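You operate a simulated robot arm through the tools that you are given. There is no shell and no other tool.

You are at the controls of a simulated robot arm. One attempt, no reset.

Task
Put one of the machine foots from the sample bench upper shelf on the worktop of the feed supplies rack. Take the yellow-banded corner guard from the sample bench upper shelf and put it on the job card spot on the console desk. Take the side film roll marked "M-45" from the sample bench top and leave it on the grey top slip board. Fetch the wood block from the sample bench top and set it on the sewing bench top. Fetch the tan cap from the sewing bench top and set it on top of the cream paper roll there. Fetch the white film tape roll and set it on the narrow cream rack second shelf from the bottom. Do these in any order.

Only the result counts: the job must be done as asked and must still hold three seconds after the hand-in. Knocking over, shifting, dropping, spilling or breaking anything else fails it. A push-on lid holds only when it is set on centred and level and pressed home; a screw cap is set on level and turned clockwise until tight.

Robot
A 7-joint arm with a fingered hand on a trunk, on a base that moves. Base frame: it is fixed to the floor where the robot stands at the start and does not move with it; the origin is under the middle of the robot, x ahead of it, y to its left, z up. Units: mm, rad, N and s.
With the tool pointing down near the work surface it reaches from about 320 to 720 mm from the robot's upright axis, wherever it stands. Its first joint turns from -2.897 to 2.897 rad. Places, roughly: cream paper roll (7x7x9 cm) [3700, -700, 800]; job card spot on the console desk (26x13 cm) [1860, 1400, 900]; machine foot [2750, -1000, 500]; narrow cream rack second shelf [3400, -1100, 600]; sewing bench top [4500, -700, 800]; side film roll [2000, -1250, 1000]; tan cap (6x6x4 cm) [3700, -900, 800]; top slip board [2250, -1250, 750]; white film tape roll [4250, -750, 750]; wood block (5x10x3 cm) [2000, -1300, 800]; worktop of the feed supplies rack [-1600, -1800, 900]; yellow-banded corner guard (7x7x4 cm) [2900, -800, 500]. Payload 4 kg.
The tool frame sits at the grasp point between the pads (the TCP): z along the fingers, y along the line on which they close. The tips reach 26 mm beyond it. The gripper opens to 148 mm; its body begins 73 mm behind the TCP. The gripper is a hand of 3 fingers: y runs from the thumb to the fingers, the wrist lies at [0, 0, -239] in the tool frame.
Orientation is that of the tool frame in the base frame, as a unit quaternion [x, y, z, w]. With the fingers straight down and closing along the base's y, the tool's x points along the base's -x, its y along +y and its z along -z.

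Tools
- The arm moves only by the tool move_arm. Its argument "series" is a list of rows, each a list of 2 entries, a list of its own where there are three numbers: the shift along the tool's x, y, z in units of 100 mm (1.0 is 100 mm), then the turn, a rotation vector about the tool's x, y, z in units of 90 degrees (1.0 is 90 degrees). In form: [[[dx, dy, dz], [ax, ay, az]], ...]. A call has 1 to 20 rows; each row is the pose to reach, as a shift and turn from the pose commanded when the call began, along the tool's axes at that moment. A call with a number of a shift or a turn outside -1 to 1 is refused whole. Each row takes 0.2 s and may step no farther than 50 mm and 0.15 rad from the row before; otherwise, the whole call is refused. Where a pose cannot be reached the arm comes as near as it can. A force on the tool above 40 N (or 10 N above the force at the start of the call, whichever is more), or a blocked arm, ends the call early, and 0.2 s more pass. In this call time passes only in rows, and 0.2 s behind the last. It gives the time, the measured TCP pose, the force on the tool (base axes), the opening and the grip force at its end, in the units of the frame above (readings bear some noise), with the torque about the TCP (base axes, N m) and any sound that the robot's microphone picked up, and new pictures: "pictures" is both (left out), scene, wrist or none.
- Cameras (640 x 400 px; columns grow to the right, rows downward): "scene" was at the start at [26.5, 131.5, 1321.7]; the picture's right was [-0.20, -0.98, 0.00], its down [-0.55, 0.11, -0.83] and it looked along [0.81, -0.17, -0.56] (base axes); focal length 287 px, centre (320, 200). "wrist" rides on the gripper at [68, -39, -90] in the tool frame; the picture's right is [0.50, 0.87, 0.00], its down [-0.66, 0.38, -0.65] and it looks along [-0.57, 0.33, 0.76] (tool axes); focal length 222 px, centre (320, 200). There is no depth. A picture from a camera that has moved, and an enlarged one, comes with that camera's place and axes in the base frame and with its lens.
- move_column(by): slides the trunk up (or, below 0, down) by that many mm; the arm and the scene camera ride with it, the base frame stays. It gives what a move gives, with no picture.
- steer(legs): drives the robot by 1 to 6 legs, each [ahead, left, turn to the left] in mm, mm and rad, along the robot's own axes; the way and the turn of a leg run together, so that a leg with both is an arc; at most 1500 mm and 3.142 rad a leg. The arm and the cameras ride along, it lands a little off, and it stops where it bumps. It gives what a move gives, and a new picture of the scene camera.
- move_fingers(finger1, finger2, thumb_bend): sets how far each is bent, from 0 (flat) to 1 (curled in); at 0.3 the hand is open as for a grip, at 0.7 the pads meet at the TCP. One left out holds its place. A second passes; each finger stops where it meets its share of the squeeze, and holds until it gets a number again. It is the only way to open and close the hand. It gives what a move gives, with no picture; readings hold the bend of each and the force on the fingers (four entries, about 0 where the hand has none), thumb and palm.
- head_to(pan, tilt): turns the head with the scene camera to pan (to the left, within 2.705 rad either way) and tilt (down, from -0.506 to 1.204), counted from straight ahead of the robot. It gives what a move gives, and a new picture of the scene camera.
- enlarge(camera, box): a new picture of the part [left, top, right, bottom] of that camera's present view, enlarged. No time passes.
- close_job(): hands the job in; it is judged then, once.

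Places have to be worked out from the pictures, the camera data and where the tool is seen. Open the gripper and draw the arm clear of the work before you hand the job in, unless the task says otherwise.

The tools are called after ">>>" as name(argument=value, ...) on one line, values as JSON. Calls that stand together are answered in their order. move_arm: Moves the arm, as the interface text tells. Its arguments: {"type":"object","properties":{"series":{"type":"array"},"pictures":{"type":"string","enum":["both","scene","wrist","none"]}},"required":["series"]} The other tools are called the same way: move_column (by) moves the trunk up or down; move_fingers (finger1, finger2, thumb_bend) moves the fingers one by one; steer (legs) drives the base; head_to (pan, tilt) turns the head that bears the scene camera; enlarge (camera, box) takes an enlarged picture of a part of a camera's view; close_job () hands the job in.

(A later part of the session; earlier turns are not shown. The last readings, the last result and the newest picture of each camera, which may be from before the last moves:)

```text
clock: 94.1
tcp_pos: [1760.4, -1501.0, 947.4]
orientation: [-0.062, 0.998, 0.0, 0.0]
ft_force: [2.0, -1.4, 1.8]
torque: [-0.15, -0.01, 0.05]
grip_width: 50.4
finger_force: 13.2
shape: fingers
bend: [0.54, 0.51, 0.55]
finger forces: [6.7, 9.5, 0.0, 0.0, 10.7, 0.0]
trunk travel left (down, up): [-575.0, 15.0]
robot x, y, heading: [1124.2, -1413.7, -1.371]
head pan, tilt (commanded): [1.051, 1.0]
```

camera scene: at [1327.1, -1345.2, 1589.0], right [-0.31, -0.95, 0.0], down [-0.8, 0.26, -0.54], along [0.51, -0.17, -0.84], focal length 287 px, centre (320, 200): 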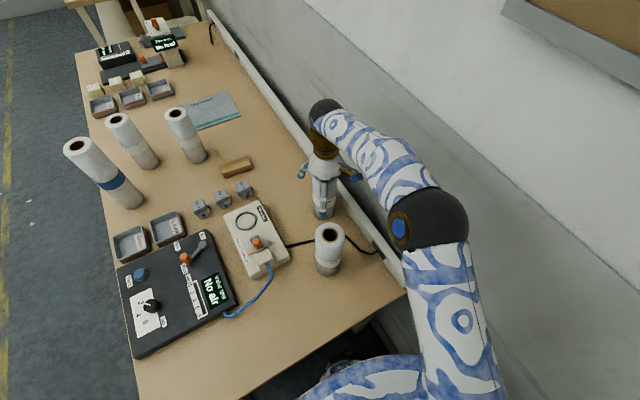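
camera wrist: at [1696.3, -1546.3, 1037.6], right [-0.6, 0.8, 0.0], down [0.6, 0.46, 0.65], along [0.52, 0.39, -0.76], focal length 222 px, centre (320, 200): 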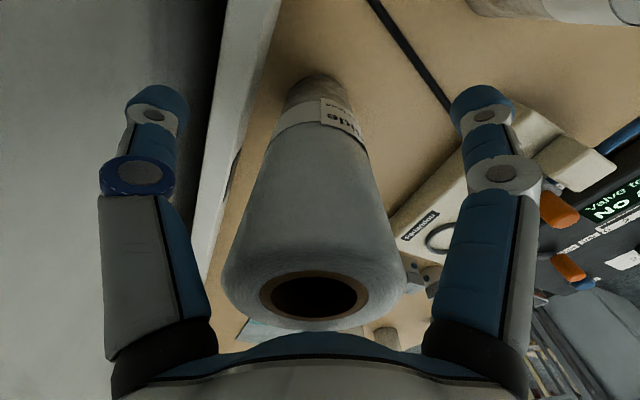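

All three fingers press (about 7, 9.5 and 11 N). I lift 30 mm and check that the roll comes along.

>>> move_arm(series=[[[0, 0.0, -0.15], [0, 0, 0]], [[0, 0, -0.3], [0, 0, 0]], [[0, 0, -0.3], [0, 0, 0]]], pictures="both")

```text
clock: 94.9
tcp_pos: [1760.3, -1499.3, 978.4]
orientation: [-0.061, 0.998, 0.0, -0.002]
ft_force: [-1.2, -0.5, -5.2]
torque: [-0.03, 0.02, 0.02]
grip_width: 50.1
finger_force: 12.5
shape: fingers
bend: [0.54, 0.51, 0.55]
finger forces: [7.0, 8.9, 0.0, 0.0, 9.8, 0.0]
trunk travel left (down, up): [-575.0, 15.0]
robot x, y, heading: [1125.9, -1410.4, -1.368]
head pan, tilt (commanded): [1.051, 1.0]
camera scene: at [1327.6, -1345.3, 1588.9], right [-0.31, -0.95, 0.0], down [-0.8, 0.26, -0.54], along [0.51, -0.17, -0.84], focal length 287 px, centre (320, 200)
camera wrist: at [1696.9, -1545.5, 1068.8], right [-0.6, 0.8, 0.0], down [0.61, 0.46, 0.65], along [0.52, 0.39, -0.76], focal length 222 px, centre (320, 200)
```

scene: 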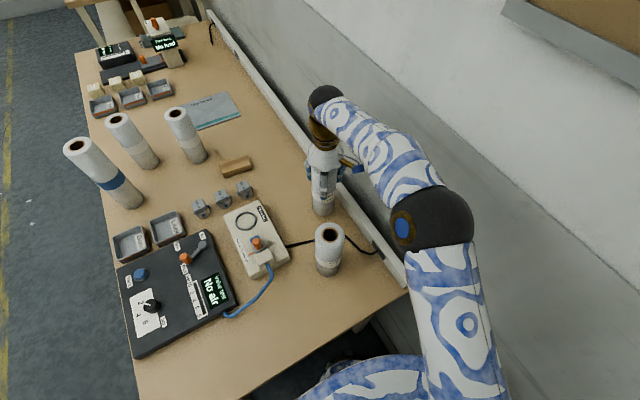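
wrist: 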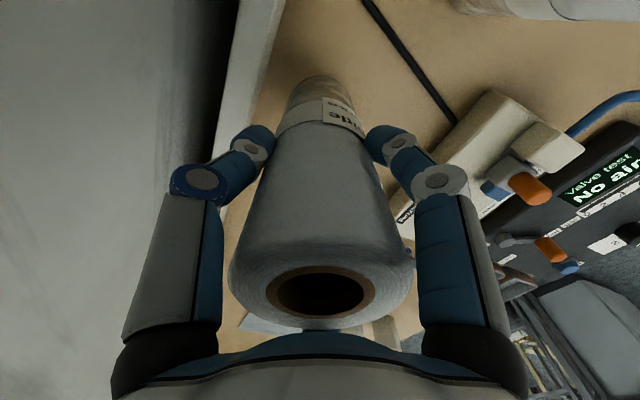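

The roll is held (about 5 N load). I lift it further so its foot clears everything on the bench.

>>> move_arm(series=[[[0, 0.0, -0.4], [0, 0, 0]], [[0, 0, -0.8], [0, 0, 0]], [[0, 0, -1.0], [0, 0, 0]], [[0, 0, -1.0], [0, 0, 0]]], pictures="none")

>>> move_arm(series=[[[0, 0.0, -0.4], [0, 0, 0]], [[0, 0, -0.8], [0, 0, 0]], [[0.1, 0, -1.0], [0, 0, 0]], [[0.1, 0, -1.0], [0, 0, 0]]], pictures="scene")

```text
clock: 95.9
tcp_pos: [1761.5, -1500.0, 1078.3]
orientation: [-0.062, 0.998, 0.0, 0.0]
ft_force: [-0.8, 0.5, -4.9]
torque: [0.0, 0.01, -0.01]
grip_width: 50.2
finger_force: 12.3
shape: fingers
bend: [0.54, 0.52, 0.55]
finger forces: [7.0, 8.9, 0.0, 0.0, 9.8, 0.0]
trunk travel left (down, up): [-575.0, 15.0]
robot x, y, heading: [1124.0, -1411.1, -1.364]
head pan, tilt (commanded): [1.051, 1.0]
```

```text
clock: 96.9
tcp_pos: [1741.6, -1503.5, 1172.8]
orientation: [-0.062, 0.998, 0.0, -0.002]
ft_force: [-0.9, 0.3, -5.2]
torque: [-0.04, 0.02, -0.01]
grip_width: 50.2
finger_force: 12.4
shape: fingers
bend: [0.54, 0.52, 0.55]
finger forces: [7.0, 9.0, 0.0, 0.0, 9.7, 0.0]
out of reach, approached as far as the arm can: row 2, 3, 4
trunk travel left (down, up): [-575.0, 15.0]
robot x, y, heading: [1123.5, -1411.2, -1.369]
head pan, tilt (commanded): [1.051, 1.0]
camera scene: at [1327.7, -1345.2, 1588.9], right [-0.31, -0.95, 0.0], down [-0.8, 0.26, -0.54], along [0.51, -0.17, -0.84], focal length 287 px, centre (320, 200)
```

scene: 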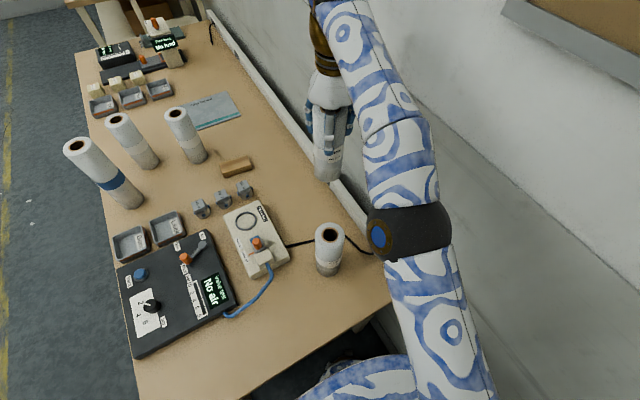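

The roll foot is at about z 1015 now, above the neighbours. I raise the trunk the last 14 mm and back straight out of the gap, edging slightly away from the bench side.

>>> move_column(by=14)

>>> steer(legs=[[-150, -25, 0], [-700, 0, 0]])

```text
clock: 97.5
tcp_pos: [1742.7, -1501.7, 1187.0]
orientation: [-0.062, 0.998, 0.0, -0.001]
ft_force: [0.3, 0.1, -4.7]
torque: [-0.03, 0.02, 0.01]
grip_width: 50.1
finger_force: 12.5
shape: fingers
bend: [0.54, 0.52, 0.55]
finger forces: [7.0, 9.0, 0.1, 0.0, 9.9, 0.0]
trunk travel left (down, up): [-589.0, 1.0]
robot x, y, heading: [1126.0, -1412.8, -1.367]
head pan, tilt (commanded): [1.051, 1.0]
```

```text
clock: 102.3
tcp_pos: [1547.4, -679.3, 1187.1]
orientation: [-0.056, 0.998, 0.0, 0.0]
ft_force: [-0.3, -0.3, -4.8]
torque: [0.0, 0.02, 0.03]
grip_width: 50.1
finger_force: 12.4
shape: fingers
bend: [0.54, 0.52, 0.55]
finger forces: [6.9, 8.9, 0.1, 0.0, 9.7, 0.0]
trunk travel left (down, up): [-589.0, 1.0]
robot x, y, heading: [931.0, -582.0, -1.379]
head pan, tilt (commanded): [1.051, 1.0]
camera scene: at [1134.7, -517.9, 1603.0], right [-0.32, -0.95, 0.0], down [-0.8, 0.27, -0.54], along [0.51, -0.17, -0.84], focal length 287 px, centre (320, 200)
```

scene: 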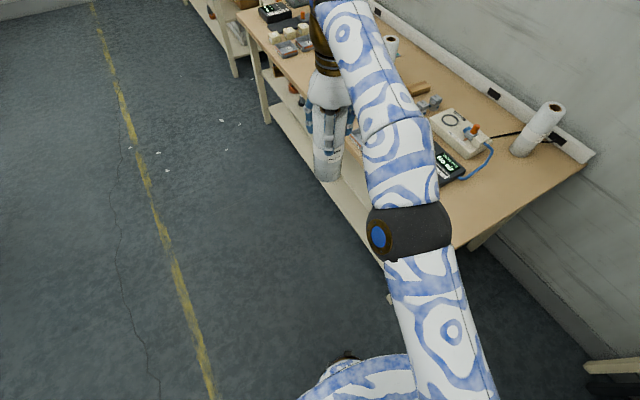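

The roll is clear of the benches in the aisle. Rather than swing the arm, I back off and turn the whole robot right by 1.2 rad so the arm's present left-hand direction faces the bench.

>>> steer(legs=[[-350, 0, 0], [0, 0, -1.2]])

```text
clock: 107.6
tcp_pos: [997.8, -849.6, 1187.5]
orientation: [0.517, 0.856, 0.001, -0.001]
ft_force: [-0.9, 0.4, -5.4]
torque: [0.01, 0.02, 0.05]
grip_width: 49.9
finger_force: 12.4
shape: fingers
bend: [0.54, 0.52, 0.55]
finger forces: [6.5, 8.8, 0.0, 0.0, 9.5, 0.1]
trunk travel left (down, up): [-589.0, 1.0]
robot x, y, heading: [864.5, -240.3, -2.578]
head pan, tilt (commanded): [1.051, 1.0]
camera scene: at [1000.2, -407.9, 1603.0], right [-1.0, -0.04, 0.0], down [-0.04, 0.84, -0.54], along [0.02, -0.54, -0.84], focal length 287 px, centre (320, 200)
```

scene: 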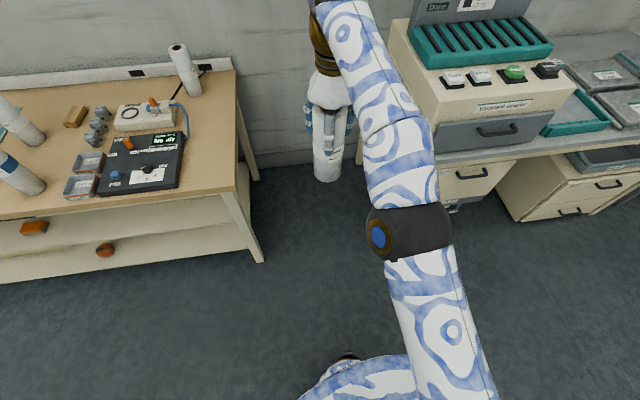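

The hand now points straight at the bench. I drive along the aisle to face the slip board, staying 800 mm off the bench.

>>> steer(legs=[[-1184, 438, 0]])

>>> head_to(pan=1.3, tilt=1.2)

>>> enlarge(camera="scene", box=[240, 260, 460, 400])

```text
clock: 114.0
tcp_pos: [2236.6, -594.3, 1185.9]
orientation: [0.524, 0.851, 0.001, -0.001]
ft_force: [0.6, -0.8, -5.2]
torque: [0.02, 0.01, 0.01]
grip_width: 50.0
finger_force: 12.2
shape: fingers
bend: [0.54, 0.52, 0.55]
finger forces: [6.5, 8.9, 0.0, 0.1, 9.5, 0.1]
trunk travel left (down, up): [-589.0, 1.0]
robot x, y, heading: [2115.2, 15.3, -2.59]
head pan, tilt (commanded): [1.051, 1.0]
camera scene: at [2246.4, -153.5, 1603.0], right [-1.0, -0.03, 0.0], down [-0.02, 0.84, -0.54], along [0.01, -0.54, -0.84], focal length 287 px, centre (320, 200)
```

scene: 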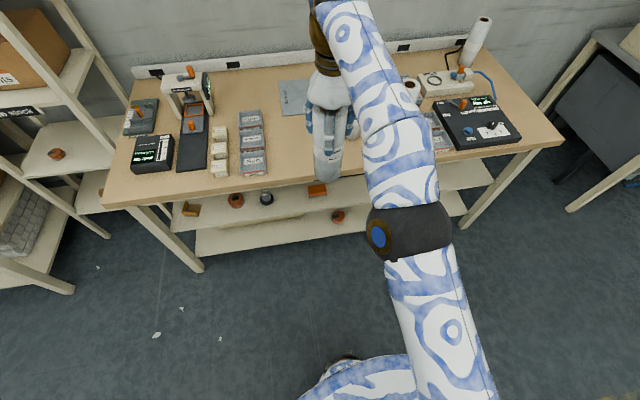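

```text
clock: 114.8
tcp_pos: [2237.0, -594.9, 1187.5]
orientation: [0.525, 0.851, 0.0, -0.001]
ft_force: [0.3, 0.0, -5.0]
torque: [0.02, 0.03, 0.02]
grip_width: 49.9
finger_force: 12.2
shape: fingers
bend: [0.54, 0.52, 0.55]
finger forces: [6.6, 8.8, 0.0, 0.1, 9.6, 0.0]
trunk travel left (down, up): [-589.0, 1.0]
robot x, y, heading: [2115.3, 15.6, -2.596]
head pan, tilt (commanded): [1.3, 1.201]
camera scene: at [2259.6, -137.7, 1590.4], right [-0.96, -0.27, 0.0], down [-0.25, 0.9, -0.36], along [0.1, -0.35, -0.93], focal length 287 px, centre (320, 200)
```

scene: 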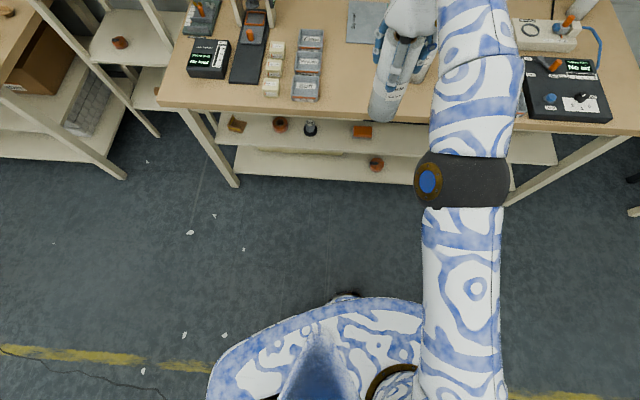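

```text
2.86 times, centred on (350, 330) of scene
camera zoom: at [2259.6, -137.7, 1590.4], right [-0.96, -0.27, 0.0], down [-0.25, 0.9, -0.36], along [0.1, -0.35, -0.93], focal length 820 px, centre (234, -171)
```

zoom: 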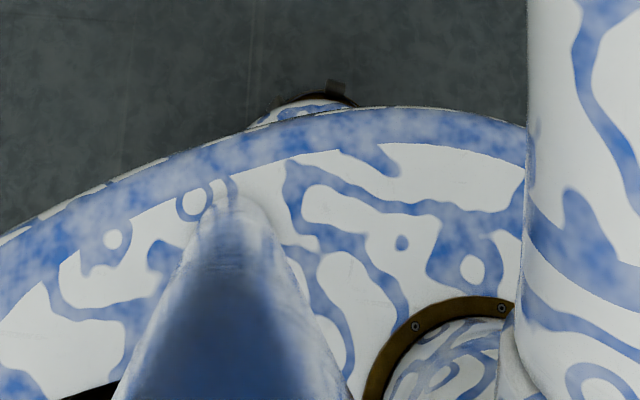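

A corner of the base sticks out about 280 mm on this side, so working sideways costs reach; the arm's own axis sits about 74 mm ahead of the robot's centre. I turn the body back left by 0.6 rad and then swing the arm forward (yaw following) while still far from the bench.

>>> steer(legs=[[0, 0, 0.6]])

>>> move_arm(series=[[[0.2, -0.28, 0], [0, 0, 0.04]], [[0.41, -0.56, 0], [0, 0, 0.08]], [[0.62, -0.84, 0], [0, 0, 0.115]]], pictures="none")

>>> move_arm(series=[[[0.15, -0.31, 0], [0, 0, 0.04]], [[0.3, -0.62, 0], [0, 0, 0.08]], [[0.45, -0.94, 0], [0, 0, 0.115]]], pictures="none")

>>> move_arm(series=[[[0.09, -0.33, 0], [0, 0, 0.04]], [[0.19, -0.66, 0], [0, 0, 0.08]], [[0.28, -1.0, 0], [0, 0, 0.115]]], pictures="none")

>>> move_arm(series=[[[0.03, -0.33, 0], [0, 0, 0.04]], [[0.06, -0.66, 0], [0, 0, 0.08]], [[0.1, -1.0, 0], [0, 0, 0.115]]], pictures="scene")

```text
clock: 116.8
tcp_pos: [2562.6, -416.7, 1187.0]
orientation: [0.247, 0.969, 0.001, 0.0]
ft_force: [-0.3, -1.5, -4.2]
torque: [0.02, 0.02, -0.01]
grip_width: 49.8
finger_force: 12.2
shape: fingers
bend: [0.54, 0.52, 0.55]
finger forces: [6.4, 8.8, 0.0, 0.0, 9.6, 0.1]
trunk travel left (down, up): [-589.0, 1.0]
robot x, y, heading: [2111.4, 16.8, -1.99]
head pan, tilt (commanded): [1.3, 1.201]
camera scene: at [2320.8, -27.8, 1590.4], right [-0.64, -0.77, 0.0], down [-0.72, 0.59, -0.36], along [0.28, -0.23, -0.93], focal length 287 px, centre (320, 200)
```

scene: 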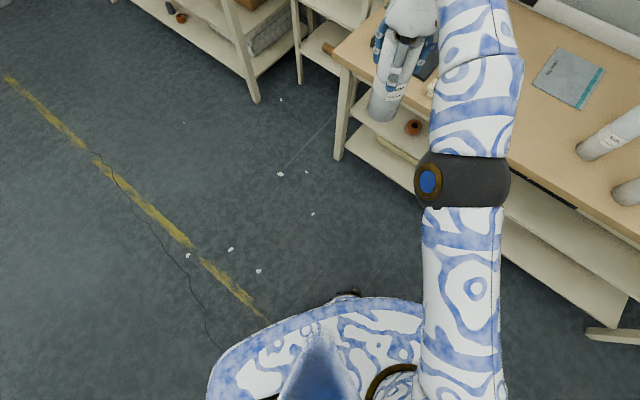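

```text
clock: 117.6
tcp_pos: [2467.9, -460.9, 1188.2]
orientation: [0.334, 0.943, 0.0, 0.0]
ft_force: [-0.3, -0.6, -5.0]
torque: [0.0, -0.02, -0.03]
grip_width: 49.6
finger_force: 13.5
shape: fingers
bend: [0.54, 0.52, 0.55]
finger forces: [6.5, 9.2, 0.1, 0.1, 10.1, 0.0]
trunk travel left (down, up): [-589.0, 1.0]
robot x, y, heading: [2115.3, 14.3, -1.99]
head pan, tilt (commanded): [1.3, 1.201]
```

```text
clock: 118.4
tcp_pos: [2375.0, -506.0, 1186.9]
orientation: [0.416, 0.909, 0.0, 0.0]
ft_force: [0.1, 0.2, -4.5]
torque: [-0.02, 0.01, -0.02]
grip_width: 49.7
finger_force: 12.9
shape: fingers
bend: [0.54, 0.52, 0.55]
finger forces: [6.7, 9.0, 0.0, 0.0, 9.9, 0.0]
trunk travel left (down, up): [-589.0, 1.0]
robot x, y, heading: [2113.9, 18.5, -1.991]
head pan, tilt (commanded): [1.3, 1.201]
```

```text
clock: 119.2
tcp_pos: [2279.3, -550.6, 1186.7]
orientation: [0.497, 0.868, 0.001, -0.001]
ft_force: [-0.4, 0.6, -5.3]
torque: [0.02, 0.03, -0.04]
grip_width: 49.3
finger_force: 12.6
shape: fingers
bend: [0.54, 0.52, 0.55]
finger forces: [6.7, 9.1, 0.0, 0.1, 9.9, 0.0]
trunk travel left (down, up): [-589.0, 1.0]
robot x, y, heading: [2117.3, 17.8, -1.988]
head pan, tilt (commanded): [1.3, 1.201]
```

```text
clock: 120.0
tcp_pos: [2187.9, -591.1, 1188.0]
orientation: [0.573, 0.82, 0.001, -0.002]
ft_force: [-0.8, 0.2, -4.8]
torque: [0.02, 0.0, 0.01]
grip_width: 49.5
finger_force: 12.9
shape: fingers
bend: [0.54, 0.52, 0.55]
finger forces: [6.7, 9.0, 0.0, 0.0, 9.9, 0.0]
trunk travel left (down, up): [-589.0, 1.0]
robot x, y, heading: [2116.2, 15.8, -1.993]
head pan, tilt (commanded): [1.3, 1.201]
camera scene: at [2319.7, -28.5, 1590.5], right [-0.64, -0.77, 0.0], down [-0.72, 0.59, -0.36], along [0.28, -0.23, -0.93], focal length 287 px, centre (320, 200)
```

scene: 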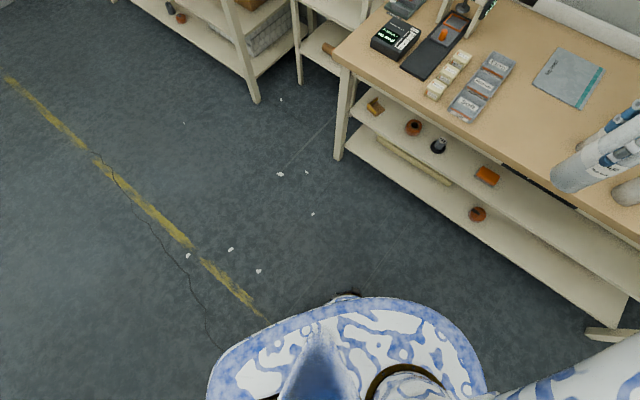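

The roll now points ahead-left toward the bench, its foot at about z 1030. I drive in toward the board in two steps, checking the position between.

>>> steer(legs=[[306, 248, 0]])

>>> head_to(pan=0.55, tilt=0.85)

```text
clock: 122.5
tcp_pos: [2290.3, -973.1, 1188.2]
orientation: [0.573, 0.82, 0.001, -0.001]
ft_force: [0.3, -0.2, -4.5]
torque: [-0.02, 0.04, 0.0]
grip_width: 49.2
finger_force: 12.6
shape: fingers
bend: [0.54, 0.52, 0.55]
finger forces: [6.7, 9.2, 0.1, 0.0, 10.0, 0.1]
trunk travel left (down, up): [-589.0, 1.0]
robot x, y, heading: [2216.2, -368.6, -1.993]
head pan, tilt (commanded): [1.3, 1.201]
camera scene: at [2421.3, -410.9, 1590.4], right [-0.64, -0.77, 0.0], down [-0.72, 0.59, -0.36], along [0.28, -0.23, -0.93], focal length 287 px, centre (320, 200)
```

scene: 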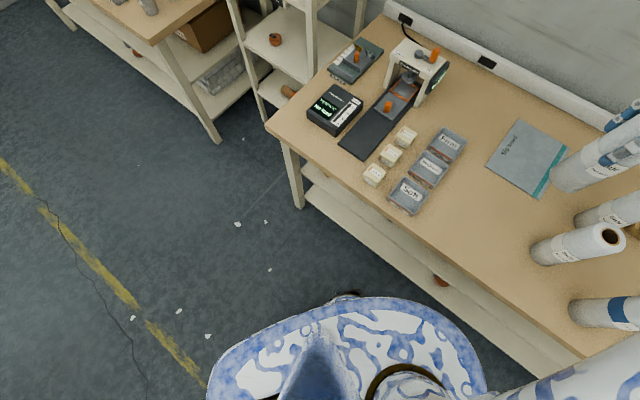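

```text
clock: 123.6
tcp_pos: [2290.3, -974.8, 1188.3]
orientation: [0.573, 0.819, 0.001, -0.001]
ft_force: [0.0, -0.3, -5.3]
torque: [-0.01, -0.01, -0.02]
grip_width: 49.6
finger_force: 13.4
shape: fingers
bend: [0.54, 0.52, 0.55]
finger forces: [6.6, 9.1, 0.0, 0.1, 9.9, 0.1]
trunk travel left (down, up): [-589.0, 1.0]
robot x, y, heading: [2214.1, -365.3, -1.988]
head pan, tilt (commanded): [0.55, 0.85]
camera scene: at [2388.3, -452.2, 1614.1], right [-0.99, -0.13, 0.0], down [-0.1, 0.75, -0.66], along [0.09, -0.65, -0.75], focal length 287 px, centre (320, 200)
```

scene: 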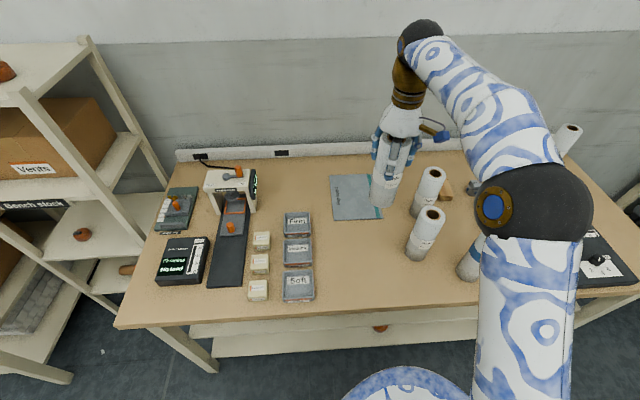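

>>> enlarge(camera="scene", box=[310, 120, 470, 270])

```text
2.67 times, centred on (390, 195) of scene
camera zoom: at [2388.3, -452.2, 1614.1], right [-0.99, -0.13, 0.0], down [-0.1, 0.75, -0.66], along [0.09, -0.65, -0.75], focal length 766 px, centre (133, 213)
```

zoom: 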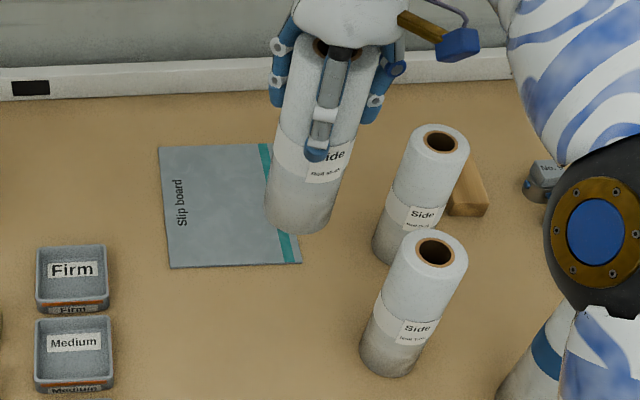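

Board corners compute to along-bench 1968-2145 and depth 311-547 mm from the front edge; I aim for (2346, -1164), wholly on the board. I drive the last 125 mm toward the bench.

>>> steer(legs=[[101, 73, 0]])

```text
clock: 124.9
tcp_pos: [2315.0, -1094.0, 1187.2]
orientation: [0.572, 0.82, 0.0, -0.002]
ft_force: [0.4, -0.2, -6.3]
torque: [0.01, 0.04, -0.02]
grip_width: 49.3
finger_force: 12.4
shape: fingers
bend: [0.54, 0.52, 0.55]
finger forces: [6.7, 9.2, 0.0, 0.0, 9.8, 0.1]
trunk travel left (down, up): [-589.0, 1.0]
robot x, y, heading: [2239.4, -485.6, -1.991]
head pan, tilt (commanded): [0.55, 0.85]
camera scene: at [2412.6, -573.7, 1614.0], right [-0.99, -0.13, 0.0], down [-0.1, 0.75, -0.66], along [0.09, -0.65, -0.75], focal length 287 px, centre (320, 200)
```

scene: 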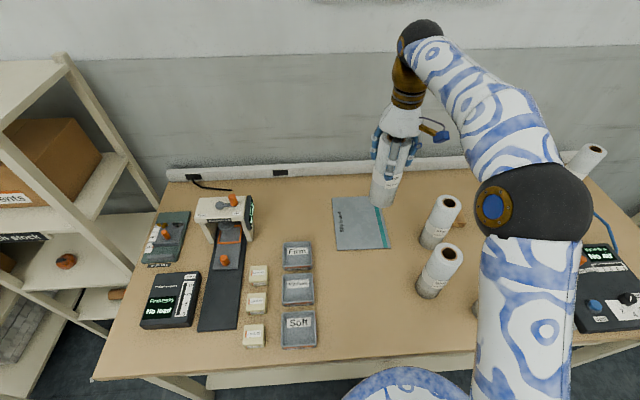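

I lower 80 mm first and then extend outwards over the board while lowering further.

>>> move_arm(series=[[[0, 0, 0.4], [0, 0, 0]], [[0, 0, 0.8], [0, 0, 0]], [[-0.38, 0.02, 1.0], [0, 0, 0]], [[-0.76, 0.05, 1.0], [0, 0, 0]], [[-0.76, 0.05, 1.0], [0, 0, 0]]], pictures="scene")

```text
clock: 126.1
tcp_pos: [2342.5, -1161.0, 1089.4]
orientation: [0.573, 0.82, 0.0, -0.002]
ft_force: [-0.5, 0.6, -3.8]
torque: [0.03, 0.03, 0.0]
grip_width: 49.6
finger_force: 13.3
shape: fingers
bend: [0.54, 0.52, 0.55]
finger forces: [6.7, 9.4, 0.0, 0.0, 9.9, 0.0]
trunk travel left (down, up): [-589.0, 1.0]
robot x, y, heading: [2239.1, -483.6, -1.995]
head pan, tilt (commanded): [0.55, 0.85]
camera scene: at [2412.1, -572.0, 1614.2], right [-0.99, -0.13, 0.0], down [-0.1, 0.74, -0.66], along [0.09, -0.65, -0.75], focal length 287 px, centre (320, 200)
```

scene: 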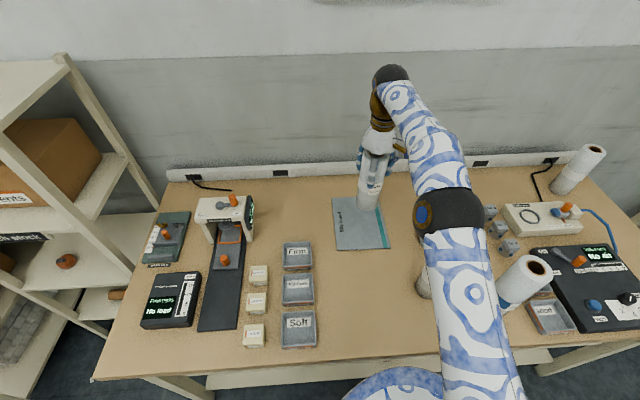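

Over the board. I lower 100 mm, then look.

>>> move_arm(series=[[[-0.03, 0, 0.4], [0, 0, 0]], [[-0.03, 0, 0.8], [0, 0, 0]], [[-0.03, 0, 1.0], [0, 0, 0]], [[-0.03, 0, 1.0], [0, 0, 0]]], pictures="both")

>>> enlarge(camera="scene", box=[310, 120, 470, 270])

```text
clock: 127.1
tcp_pos: [2346.9, -1165.5, 987.3]
orientation: [0.573, 0.82, 0.0, -0.001]
ft_force: [-0.1, -0.9, -5.1]
torque: [-0.01, 0.0, 0.02]
grip_width: 49.3
finger_force: 13.2
shape: fingers
bend: [0.54, 0.52, 0.56]
finger forces: [6.8, 9.2, 0.1, 0.0, 9.6, 0.0]
trunk travel left (down, up): [-589.0, 1.0]
robot x, y, heading: [2240.2, -483.6, -1.99]
head pan, tilt (commanded): [0.55, 0.85]
camera scene: at [2412.4, -572.5, 1614.1], right [-0.99, -0.13, 0.0], down [-0.1, 0.75, -0.66], along [0.09, -0.65, -0.75], focal length 287 px, centre (320, 200)
camera wrist: at [2285.7, -1114.2, 1077.8], right [0.64, 0.77, 0.0], down [0.58, -0.49, 0.65], along [0.5, -0.42, -0.76], focal length 222 px, centre (320, 200)
```

scene: 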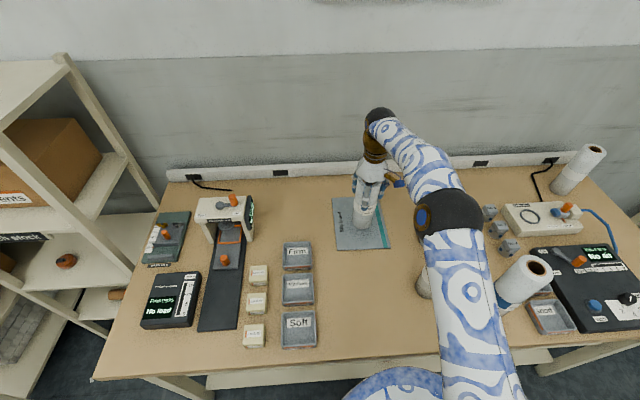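
wrist: 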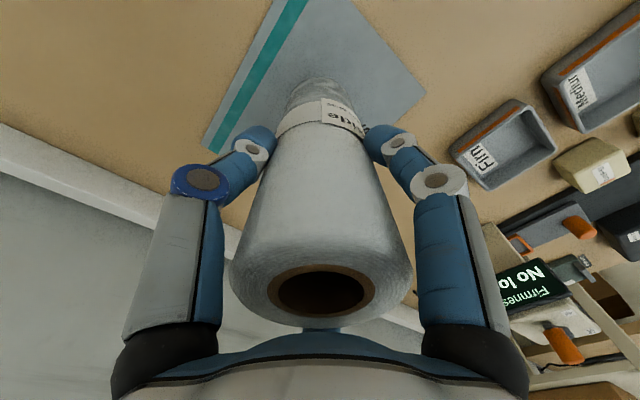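

```text
2.67 times, centred on (390, 195) of scene
camera zoom: at [2412.4, -572.5, 1614.1], right [-0.99, -0.13, 0.0], down [-0.1, 0.75, -0.66], along [0.09, -0.65, -0.75], focal length 766 px, centre (133, 213)
```

zoom: 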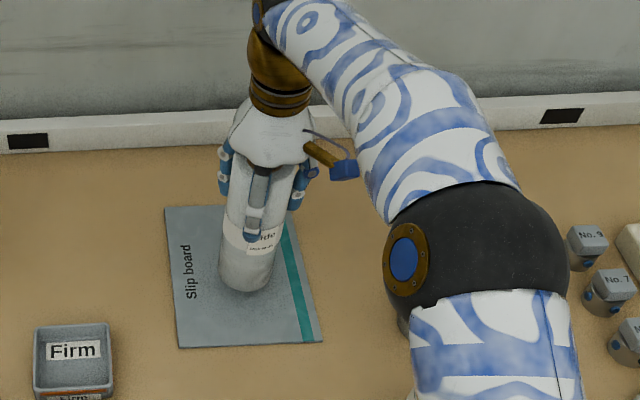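

Well placed above the board. I lower to just above contact, then in small steps watching the force.

>>> move_arm(series=[[[0, 0, 0.15], [0, 0, 0]], [[0, 0, 0.3], [0, 0, 0]], [[0, 0, 0.34], [0, 0, 0]], [[0, 0, 0.37], [0, 0, 0]], [[0, 0, 0.37], [0, 0, 0]]], pictures="none")

```text
clock: 128.3
tcp_pos: [2345.7, -1164.6, 952.7]
orientation: [0.572, 0.82, 0.0, -0.001]
ft_force: [0.3, -2.1, 8.7]
torque: [-0.03, 0.01, 0.01]
grip_width: 49.3
finger_force: 14.6
shape: fingers
bend: [0.54, 0.52, 0.56]
finger forces: [6.9, 11.4, 0.1, 0.0, 10.6, 0.0]
trunk travel left (down, up): [-589.0, 1.0]
robot x, y, heading: [2237.5, -487.0, -1.989]
head pan, tilt (commanded): [0.55, 0.85]
```

Contact: the board carries the roll. I ease up 1 mm and open the fingers.

>>> move_arm(series=[[[0, 0, -0.012], [0, 0, 0]]], pictures="none")

>>> move_fingers(finger1=0.5, finger2=0.48, thumb_bend=0.51)

>>> move_fingers(finger1=0.3, finger2=0.3, thumb_bend=0.3)

>>> move_arm(series=[[[0, 0, -0.3], [0, 0, 0]], [[0, 0, -0.7], [0, 0, 0]], [[0, 0, -1.0], [0, 0, 0]], [[0, 0, -1.0], [0, 0, 0]]], pictures="both")

```text
clock: 128.7
tcp_pos: [2346.6, -1164.7, 953.4]
orientation: [0.573, 0.82, 0.0, -0.002]
ft_force: [0.9, -3.5, 7.3]
torque: [-0.04, -0.05, 0.03]
grip_width: 49.2
finger_force: 14.1
shape: fingers
bend: [0.54, 0.52, 0.56]
finger forces: [6.7, 11.6, 0.0, 0.1, 10.4, 0.1]
trunk travel left (down, up): [-589.0, 1.0]
robot x, y, heading: [2238.0, -485.3, -1.991]
head pan, tilt (commanded): [0.55, 0.85]
```

```text
clock: 129.7
tcp_pos: [2346.0, -1164.5, 952.3]
orientation: [0.573, 0.82, 0.0, -0.001]
ft_force: [-0.1, -0.6, -0.2]
torque: [0.04, 0.03, -0.02]
grip_width: 59.9
finger_force: 0.4
shape: fingers
bend: [0.5, 0.48, 0.51]
finger forces: [0.0, 0.6, 0.0, 0.0, 0.1, 0.0]
trunk travel left (down, up): [-589.0, 1.0]
robot x, y, heading: [2239.6, -487.2, -1.988]
head pan, tilt (commanded): [0.55, 0.85]
```

```text
clock: 130.7
tcp_pos: [2345.2, -1165.7, 952.5]
orientation: [0.573, 0.82, 0.0, -0.002]
ft_force: [-0.3, -0.4, 0.5]
torque: [0.02, -0.01, 0.0]
grip_width: 126.6
finger_force: 0.1
shape: fingers
bend: [0.3, 0.3, 0.3]
finger forces: [0.0, 0.0, 0.0, 0.0, 0.0, 0.0]
trunk travel left (down, up): [-589.0, 1.0]
robot x, y, heading: [2238.8, -487.4, -1.994]
head pan, tilt (commanded): [0.55, 0.85]
```

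```text
clock: 131.7
tcp_pos: [2344.7, -1164.8, 1053.4]
orientation: [0.572, 0.82, 0.0, -0.002]
ft_force: [1.2, -0.3, -0.6]
torque: [0.0, -0.01, -0.03]
grip_width: 126.5
finger_force: 0.0
shape: fingers
bend: [0.3, 0.3, 0.3]
finger forces: [0.1, 0.0, 0.0, 0.0, 0.0, 0.1]
trunk travel left (down, up): [-589.0, 1.0]
robot x, y, heading: [2240.8, -485.7, -1.987]
head pan, tilt (commanded): [0.55, 0.85]
camera scene: at [2412.3, -571.9, 1614.2], right [-0.99, -0.13, 0.0], down [-0.1, 0.74, -0.66], along [0.09, -0.65, -0.75], focal length 287 px, centre (320, 200)
camera wrist: at [2283.4, -1113.5, 1143.6], right [0.64, 0.77, 0.0], down [0.58, -0.49, 0.65], along [0.5, -0.42, -0.76], focal length 222 px, centre (320, 200)
```

scene: 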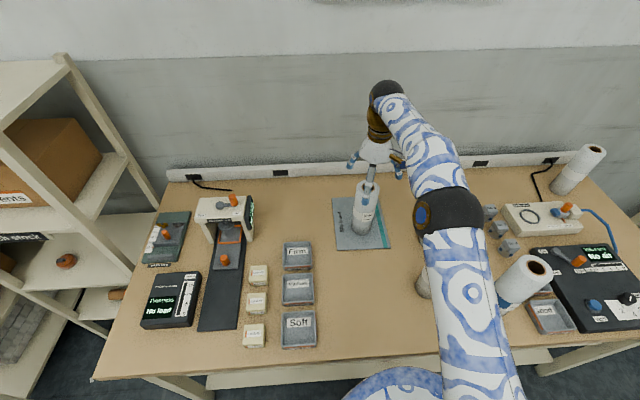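
wrist: 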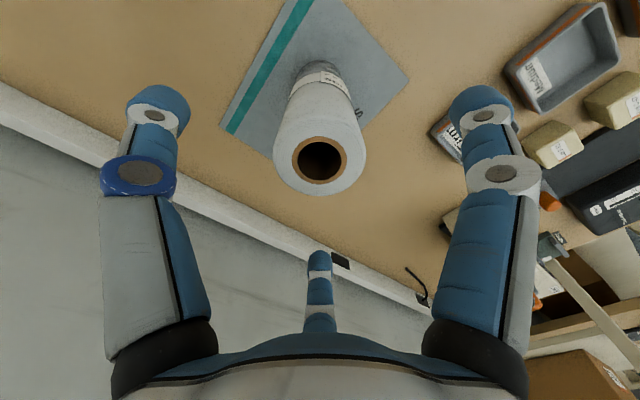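

M-45 stands upright on the slip board. Next is the wood block; I raise the hand clear, back away from the bench and look for the block from a position further right.

>>> move_arm(series=[[[0.1, 0, -0.4], [0, 0, 0]], [[0.2, 0, -0.8], [0, 0, 0]], [[0.4, 0, -1.0], [0, 0, 0]], [[0.7, 0, -1.0], [0, 0, 0]]], pictures="none")

>>> steer(legs=[[-364, -264, 0], [0, 0, 0.63]])

```text
clock: 132.7
tcp_pos: [2320.8, -1098.5, 1151.3]
orientation: [0.573, 0.819, 0.0, -0.001]
ft_force: [0.1, 0.3, 0.7]
torque: [-0.01, 0.0, 0.04]
grip_width: 126.6
finger_force: 0.1
shape: fingers
bend: [0.3, 0.3, 0.3]
finger forces: [0.0, 0.0, 0.0, 0.1, 0.0, 0.0]
trunk travel left (down, up): [-589.0, 1.0]
robot x, y, heading: [2242.4, -486.0, -1.991]
head pan, tilt (commanded): [0.55, 0.85]
```

```text
clock: 137.1
tcp_pos: [2570.8, -495.4, 1149.5]
orientation: [0.29, 0.957, -0.001, -0.001]
ft_force: [0.8, -0.2, 0.6]
torque: [0.0, -0.02, -0.01]
grip_width: 126.5
finger_force: 0.0
shape: fingers
bend: [0.3, 0.3, 0.3]
finger forces: [0.0, 0.0, 0.1, 0.0, 0.0, 0.0]
trunk travel left (down, up): [-589.0, 1.0]
robot x, y, heading: [2140.9, -45.1, -1.357]
head pan, tilt (commanded): [0.55, 0.85]
camera scene: at [2330.4, -14.9, 1614.2], right [-0.72, -0.69, 0.0], down [-0.52, 0.54, -0.66], along [0.46, -0.48, -0.75], focal length 287 px, centre (320, 200)
```

scene: 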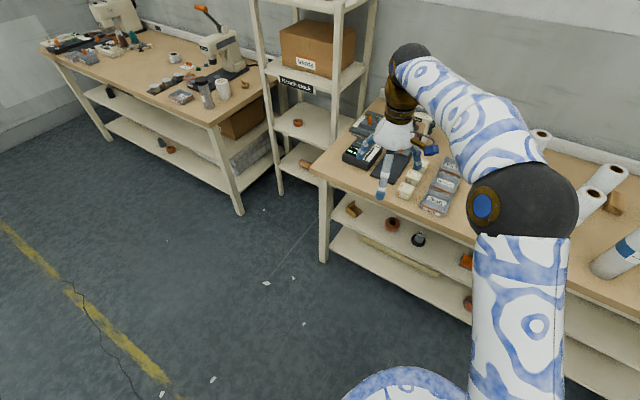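

I bring the hand more in front of the body (yaw following), then shift right along the aisle to face the block.

>>> move_arm(series=[[[0.22, -0.23, 0], [0, 0, 0.04]], [[0.44, -0.46, 0], [0, 0, 0.08]], [[0.67, -0.7, 0], [0, 0, 0.12]]], pictures="none")

>>> move_arm(series=[[[0.18, -0.27, 0], [0, 0, 0.04]], [[0.35, -0.54, 0], [0, 0, 0.08]], [[0.53, -0.81, 0], [0, 0, 0.12]]], pictures="none")

>>> steer(legs=[[0, -565, 0], [250, 0, 0]])

>>> head_to(pan=0.0, tilt=0.85)

```text
clock: 137.9
tcp_pos: [2474.3, -515.7, 1151.5]
orientation: [0.379, 0.926, 0.001, -0.001]
ft_force: [0.1, -0.4, -0.5]
torque: [0.01, -0.02, 0.0]
grip_width: 126.8
finger_force: 0.2
shape: fingers
bend: [0.3, 0.3, 0.3]
finger forces: [0.0, 0.1, 0.1, 0.1, 0.0, 0.1]
trunk travel left (down, up): [-589.0, 1.0]
robot x, y, heading: [2143.0, -47.4, -1.356]
head pan, tilt (commanded): [0.55, 0.85]
```

```text
clock: 138.7
tcp_pos: [2381.1, -537.9, 1153.5]
orientation: [0.464, 0.886, 0.0, -0.002]
ft_force: [0.3, -0.5, -0.6]
torque: [-0.01, 0.02, -0.01]
grip_width: 126.6
finger_force: 0.1
shape: fingers
bend: [0.3, 0.3, 0.3]
finger forces: [0.1, 0.1, 0.0, 0.1, 0.0, 0.0]
trunk travel left (down, up): [-589.0, 1.0]
robot x, y, heading: [2144.0, -48.6, -1.353]
head pan, tilt (commanded): [0.55, 0.85]
```

```text
clock: 143.3
tcp_pos: [1883.8, -902.1, 1152.9]
orientation: [0.468, 0.884, -0.001, -0.001]
ft_force: [0.1, 0.3, 0.3]
torque: [0.0, 0.0, -0.03]
grip_width: 126.8
finger_force: 0.2
shape: fingers
bend: [0.3, 0.3, 0.3]
finger forces: [0.0, 0.1, 0.0, 0.0, 0.0, 0.1]
trunk travel left (down, up): [-589.0, 1.0]
robot x, y, heading: [1647.9, -408.2, -1.368]
head pan, tilt (commanded): [0.55, 0.85]
camera scene: at [1836.4, -379.4, 1614.2], right [-0.73, -0.69, 0.0], down [-0.52, 0.55, -0.66], along [0.45, -0.48, -0.75], focal length 287 px, centre (320, 200)
```

scene: 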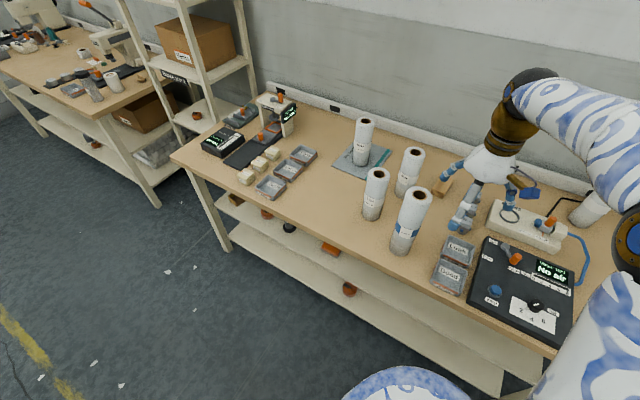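

```text
clock: 144.3
tcp_pos: [1883.1, -900.9, 1153.1]
orientation: [0.467, 0.884, 0.0, -0.001]
ft_force: [0.7, 0.3, 0.5]
torque: [-0.03, -0.03, 0.03]
grip_width: 127.1
finger_force: 0.0
shape: fingers
bend: [0.3, 0.3, 0.3]
finger forces: [0.1, 0.1, 0.1, 0.0, 0.1, 0.0]
trunk travel left (down, up): [-589.0, 1.0]
robot x, y, heading: [1647.4, -409.8, -1.364]
head pan, tilt (commanded): [0.0, 0.85]
camera scene: at [1798.6, -398.2, 1614.2], right [-0.98, -0.21, 0.0], down [-0.15, 0.74, -0.66], along [0.14, -0.65, -0.75], focal length 287 px, centre (320, 200)
```

scene: 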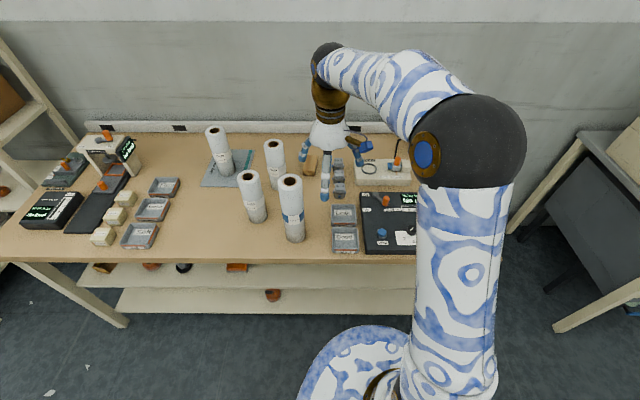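

The block shows just beyond the hand. I drive forward 190 mm and use the wrist camera.

>>> steer(legs=[[190, 0, 0]])

>>> move_arm(series=[[[0, 0, 0.2], [0, 0, 0]], [[0, 0, 0.4], [0, 0, 0]]], pictures="wrist")

```text
clock: 145.8
tcp_pos: [1919.7, -1088.2, 1152.7]
orientation: [0.469, 0.883, 0.0, -0.001]
ft_force: [-1.1, -0.3, 0.1]
torque: [0.0, -0.02, -0.01]
grip_width: 127.0
finger_force: 0.1
shape: fingers
bend: [0.3, 0.3, 0.3]
finger forces: [0.0, 0.1, 0.0, 0.0, 0.0, 0.0]
trunk travel left (down, up): [-589.0, 1.0]
robot x, y, heading: [1685.6, -597.3, -1.367]
head pan, tilt (commanded): [0.0, 0.85]
camera scene: at [1837.3, -585.2, 1614.1], right [-0.98, -0.2, 0.0], down [-0.15, 0.74, -0.66], along [0.13, -0.65, -0.75], focal length 287 px, centre (320, 200)
```

scene: 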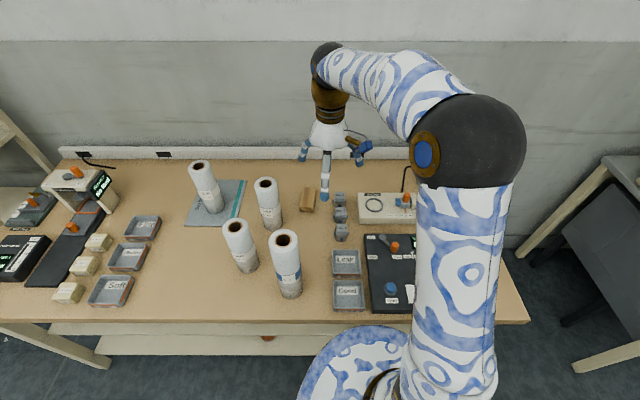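

```text
clock: 146.4
tcp_pos: [1920.9, -1088.1, 1113.3]
orientation: [0.468, 0.883, 0.0, -0.002]
ft_force: [-0.2, -0.2, 0.5]
torque: [0.01, -0.01, 0.0]
grip_width: 126.9
finger_force: 0.0
shape: fingers
bend: [0.3, 0.3, 0.3]
finger forces: [0.1, 0.0, 0.0, 0.0, 0.1, 0.0]
trunk travel left (down, up): [-589.0, 1.0]
robot x, y, heading: [1686.3, -595.6, -1.367]
head pan, tilt (commanded): [0.0, 0.85]
camera wrist: at [1849.2, -1052.4, 1203.4], right [0.44, 0.9, 0.0], down [0.68, -0.33, 0.65], along [0.59, -0.29, -0.76], focal length 222 px, centre (320, 200)
```

wrist: 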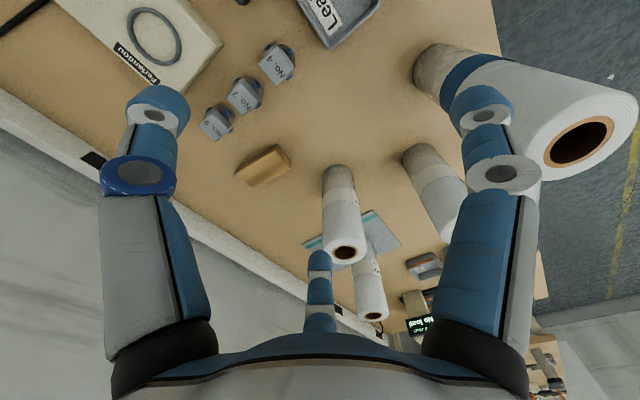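

>>> enlarge(camera="scene", box=[260, 160, 360, 240])

>>> enlarge(camera="wrist", box=[200, 110, 330, 210])

```text
5.00 times, centred on (310, 200) of scene
camera zoom: at [1837.2, -584.3, 1614.2], right [-0.98, -0.2, 0.0], down [-0.15, 0.74, -0.66], along [0.13, -0.65, -0.75], focal length 1436 px, centre (370, 200)
```

zoom: 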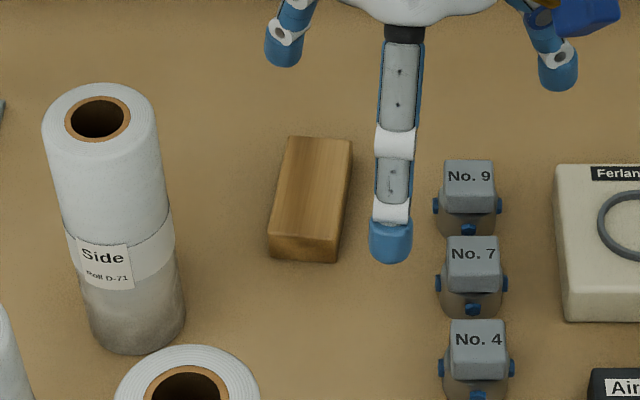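

```text
4.00 times, centred on (265, 160) of wrist
camera zoom: at [1849.2, -1052.4, 1203.4], right [0.44, 0.9, 0.0], down [0.68, -0.33, 0.65], along [0.59, -0.29, -0.76], focal length 888 px, centre (540, 360)
```

zoom: 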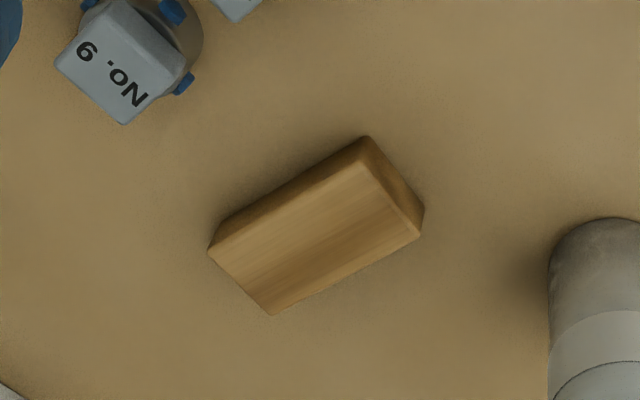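

Block centre computes to about (2023, -1270), top at z 820, its long side along about -83 deg. I move over it, turning the tool so thumb and fingers close across the 50 mm width.

>>> move_arm(series=[[[-0.33, -0.03, 0], [0, 0, 0.05]], [[-0.66, -0.05, 0], [0, 0, 0.1]], [[-1.0, -0.08, 0], [0, 0, 0.15]]], pictures="none")

>>> move_arm(series=[[[-0.33, 0.05, 0], [0, 0, 0.05]], [[-0.66, 0.1, 0], [0, 0, 0.1]], [[-1.0, 0.16, 0], [0, 0, 0.156]], [[-1.0, 0.16, 0.3], [0, 0, 0.156]], [[-1.0, 0.16, 0.6], [0, 0, 0.156]]], pictures="both")

```text
clock: 147.2
tcp_pos: [1969.4, -1175.3, 1112.2]
orientation: [0.57, 0.822, 0.0, -0.002]
ft_force: [0.3, -0.2, 0.0]
torque: [0.03, -0.03, 0.01]
grip_width: 126.5
finger_force: 0.1
shape: fingers
bend: [0.3, 0.3, 0.3]
finger forces: [0.1, 0.0, 0.1, 0.0, 0.1, 0.1]
trunk travel left (down, up): [-589.0, 1.0]
robot x, y, heading: [1687.2, -596.1, -1.367]
head pan, tilt (commanded): [0.0, 0.85]
```

```text
clock: 148.4
tcp_pos: [1989.0, -1230.7, 1063.1]
orientation: [0.666, 0.746, -0.001, 0.0]
ft_force: [-0.1, -0.7, -0.3]
torque: [0.02, -0.04, 0.01]
grip_width: 127.0
finger_force: 0.1
shape: fingers
bend: [0.3, 0.3, 0.3]
finger forces: [0.0, 0.1, 0.0, 0.0, 0.0, 0.0]
out of reach, approached as far as the arm can: row 2, 3, 4, 5
trunk travel left (down, up): [-589.0, 1.0]
robot x, y, heading: [1688.7, -594.5, -1.371]
head pan, tilt (commanded): [0.0, 0.85]
camera scene: at [1836.8, -583.8, 1614.3], right [-0.98, -0.2, 0.0], down [-0.15, 0.74, -0.66], along [0.13, -0.65, -0.75], focal length 287 px, centre (320, 200)
camera wrist: at [1942.1, -1166.7, 1152.6], right [0.8, 0.59, 0.0], down [0.45, -0.61, 0.65], along [0.39, -0.53, -0.76], focal length 222 px, centre (320, 200)
```

scene: 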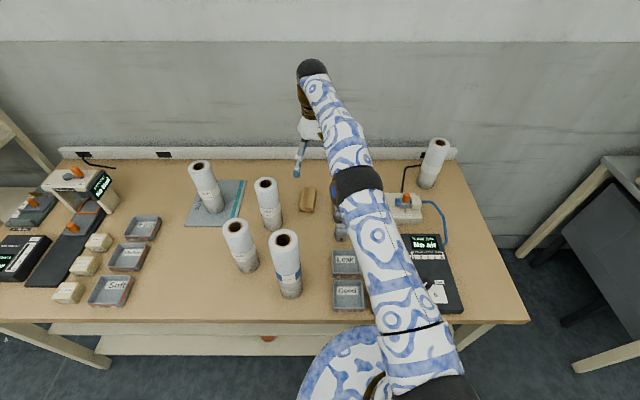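
wrist: 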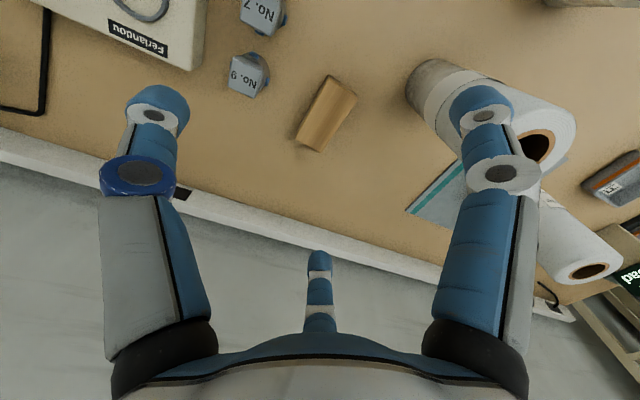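

Out of straight-down reach by about 45 mm: the arm's real axis reach is about 640-655 mm. I first raise and pull the hand back a bit, then check how much closer the base can go.

>>> move_arm(series=[[[0.3, 0, -0.2], [0, 0, 0]], [[0.6, 0, -0.4], [0, 0, 0]], [[0.9, 0, -0.5], [0, 0, 0]], [[0.9, 0, -0.5], [0, 0, 0]]], pictures="none")

>>> head_to(pan=0.0, tilt=1.2)

```text
clock: 149.4
tcp_pos: [1981.7, -1140.6, 1111.8]
orientation: [0.666, 0.746, -0.001, -0.001]
ft_force: [0.1, 0.4, 0.0]
torque: [0.02, 0.0, -0.02]
grip_width: 126.9
finger_force: 0.1
shape: fingers
bend: [0.3, 0.3, 0.3]
finger forces: [0.0, 0.0, 0.1, 0.0, 0.0, 0.0]
trunk travel left (down, up): [-589.0, 1.0]
robot x, y, heading: [1688.0, -594.9, -1.367]
head pan, tilt (commanded): [0.0, 0.85]
```

```text
clock: 150.2
tcp_pos: [1982.5, -1140.2, 1112.9]
orientation: [0.666, 0.746, -0.001, -0.001]
ft_force: [0.6, 0.4, -0.3]
torque: [0.02, 0.03, 0.05]
grip_width: 126.7
finger_force: 0.1
shape: fingers
bend: [0.3, 0.3, 0.3]
finger forces: [0.0, 0.0, 0.1, 0.0, 0.0, 0.0]
trunk travel left (down, up): [-589.0, 1.0]
robot x, y, heading: [1684.9, -592.5, -1.368]
head pan, tilt (commanded): [0.0, 1.201]
camera scene: at [1832.7, -562.4, 1590.5], right [-0.98, -0.2, 0.0], down [-0.19, 0.91, -0.36], along [0.07, -0.36, -0.93], focal length 287 px, centre (320, 200)
```

scene: 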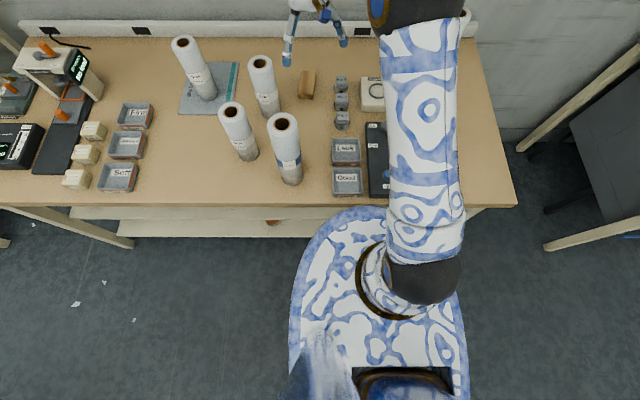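

The plate front is only about 16 mm from the bench edge, so no closer. Instead I will tilt the tool slightly outward for reach; for that a better grasp is with the two fingers across the block's width and the thumb on its far end, so I turn the tool yaw by 90 degrees first.

>>> move_arm(series=[[[0, 0, 0], [0, 0, -0.09]], [[0, 0, 0], [0, 0, -0.18]], [[0, 0, 0], [0, 0, -0.27]], [[0, 0, 0], [0, 0, -0.36]], [[0, 0, 0], [0, 0, -0.45]], [[0, 0, 0], [0, 0, -0.54]], [[0, 0, 0], [0, 0, -0.63]], [[0, 0, 0], [0, 0, -0.72]], [[0, 0, 0], [0, 0, -0.81]], [[0, 0, 0], [0, 0, -0.9]], [[0, 0, 0], [0, 0, -0.99]]], pictures="wrist")

```text
clock: 152.7
tcp_pos: [1980.8, -1141.0, 1111.1]
orientation: [-0.051, 0.999, 0.0, -0.001]
ft_force: [0.3, -0.3, 0.2]
torque: [0.01, -0.01, -0.04]
grip_width: 126.7
finger_force: 0.1
shape: fingers
bend: [0.3, 0.3, 0.3]
finger forces: [0.1, 0.0, 0.0, 0.0, 0.0, 0.1]
trunk travel left (down, up): [-589.0, 1.0]
robot x, y, heading: [1686.4, -594.9, -1.368]
head pan, tilt (commanded): [0.0, 1.201]
camera wrist: at [1916.2, -1185.3, 1201.9], right [-0.58, 0.81, 0.0], down [0.62, 0.44, 0.65], along [0.53, 0.38, -0.76], focal length 222 px, centre (320, 200)
```

wrist: 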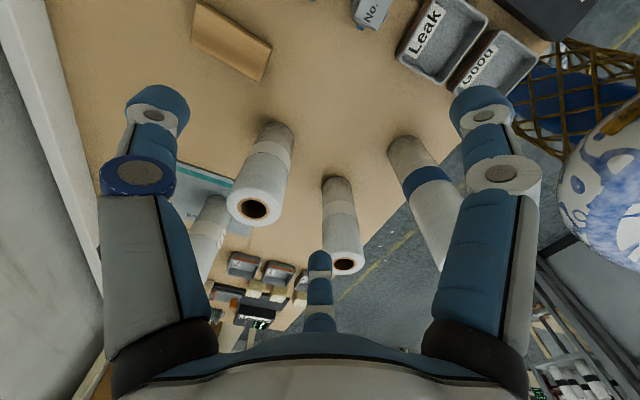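

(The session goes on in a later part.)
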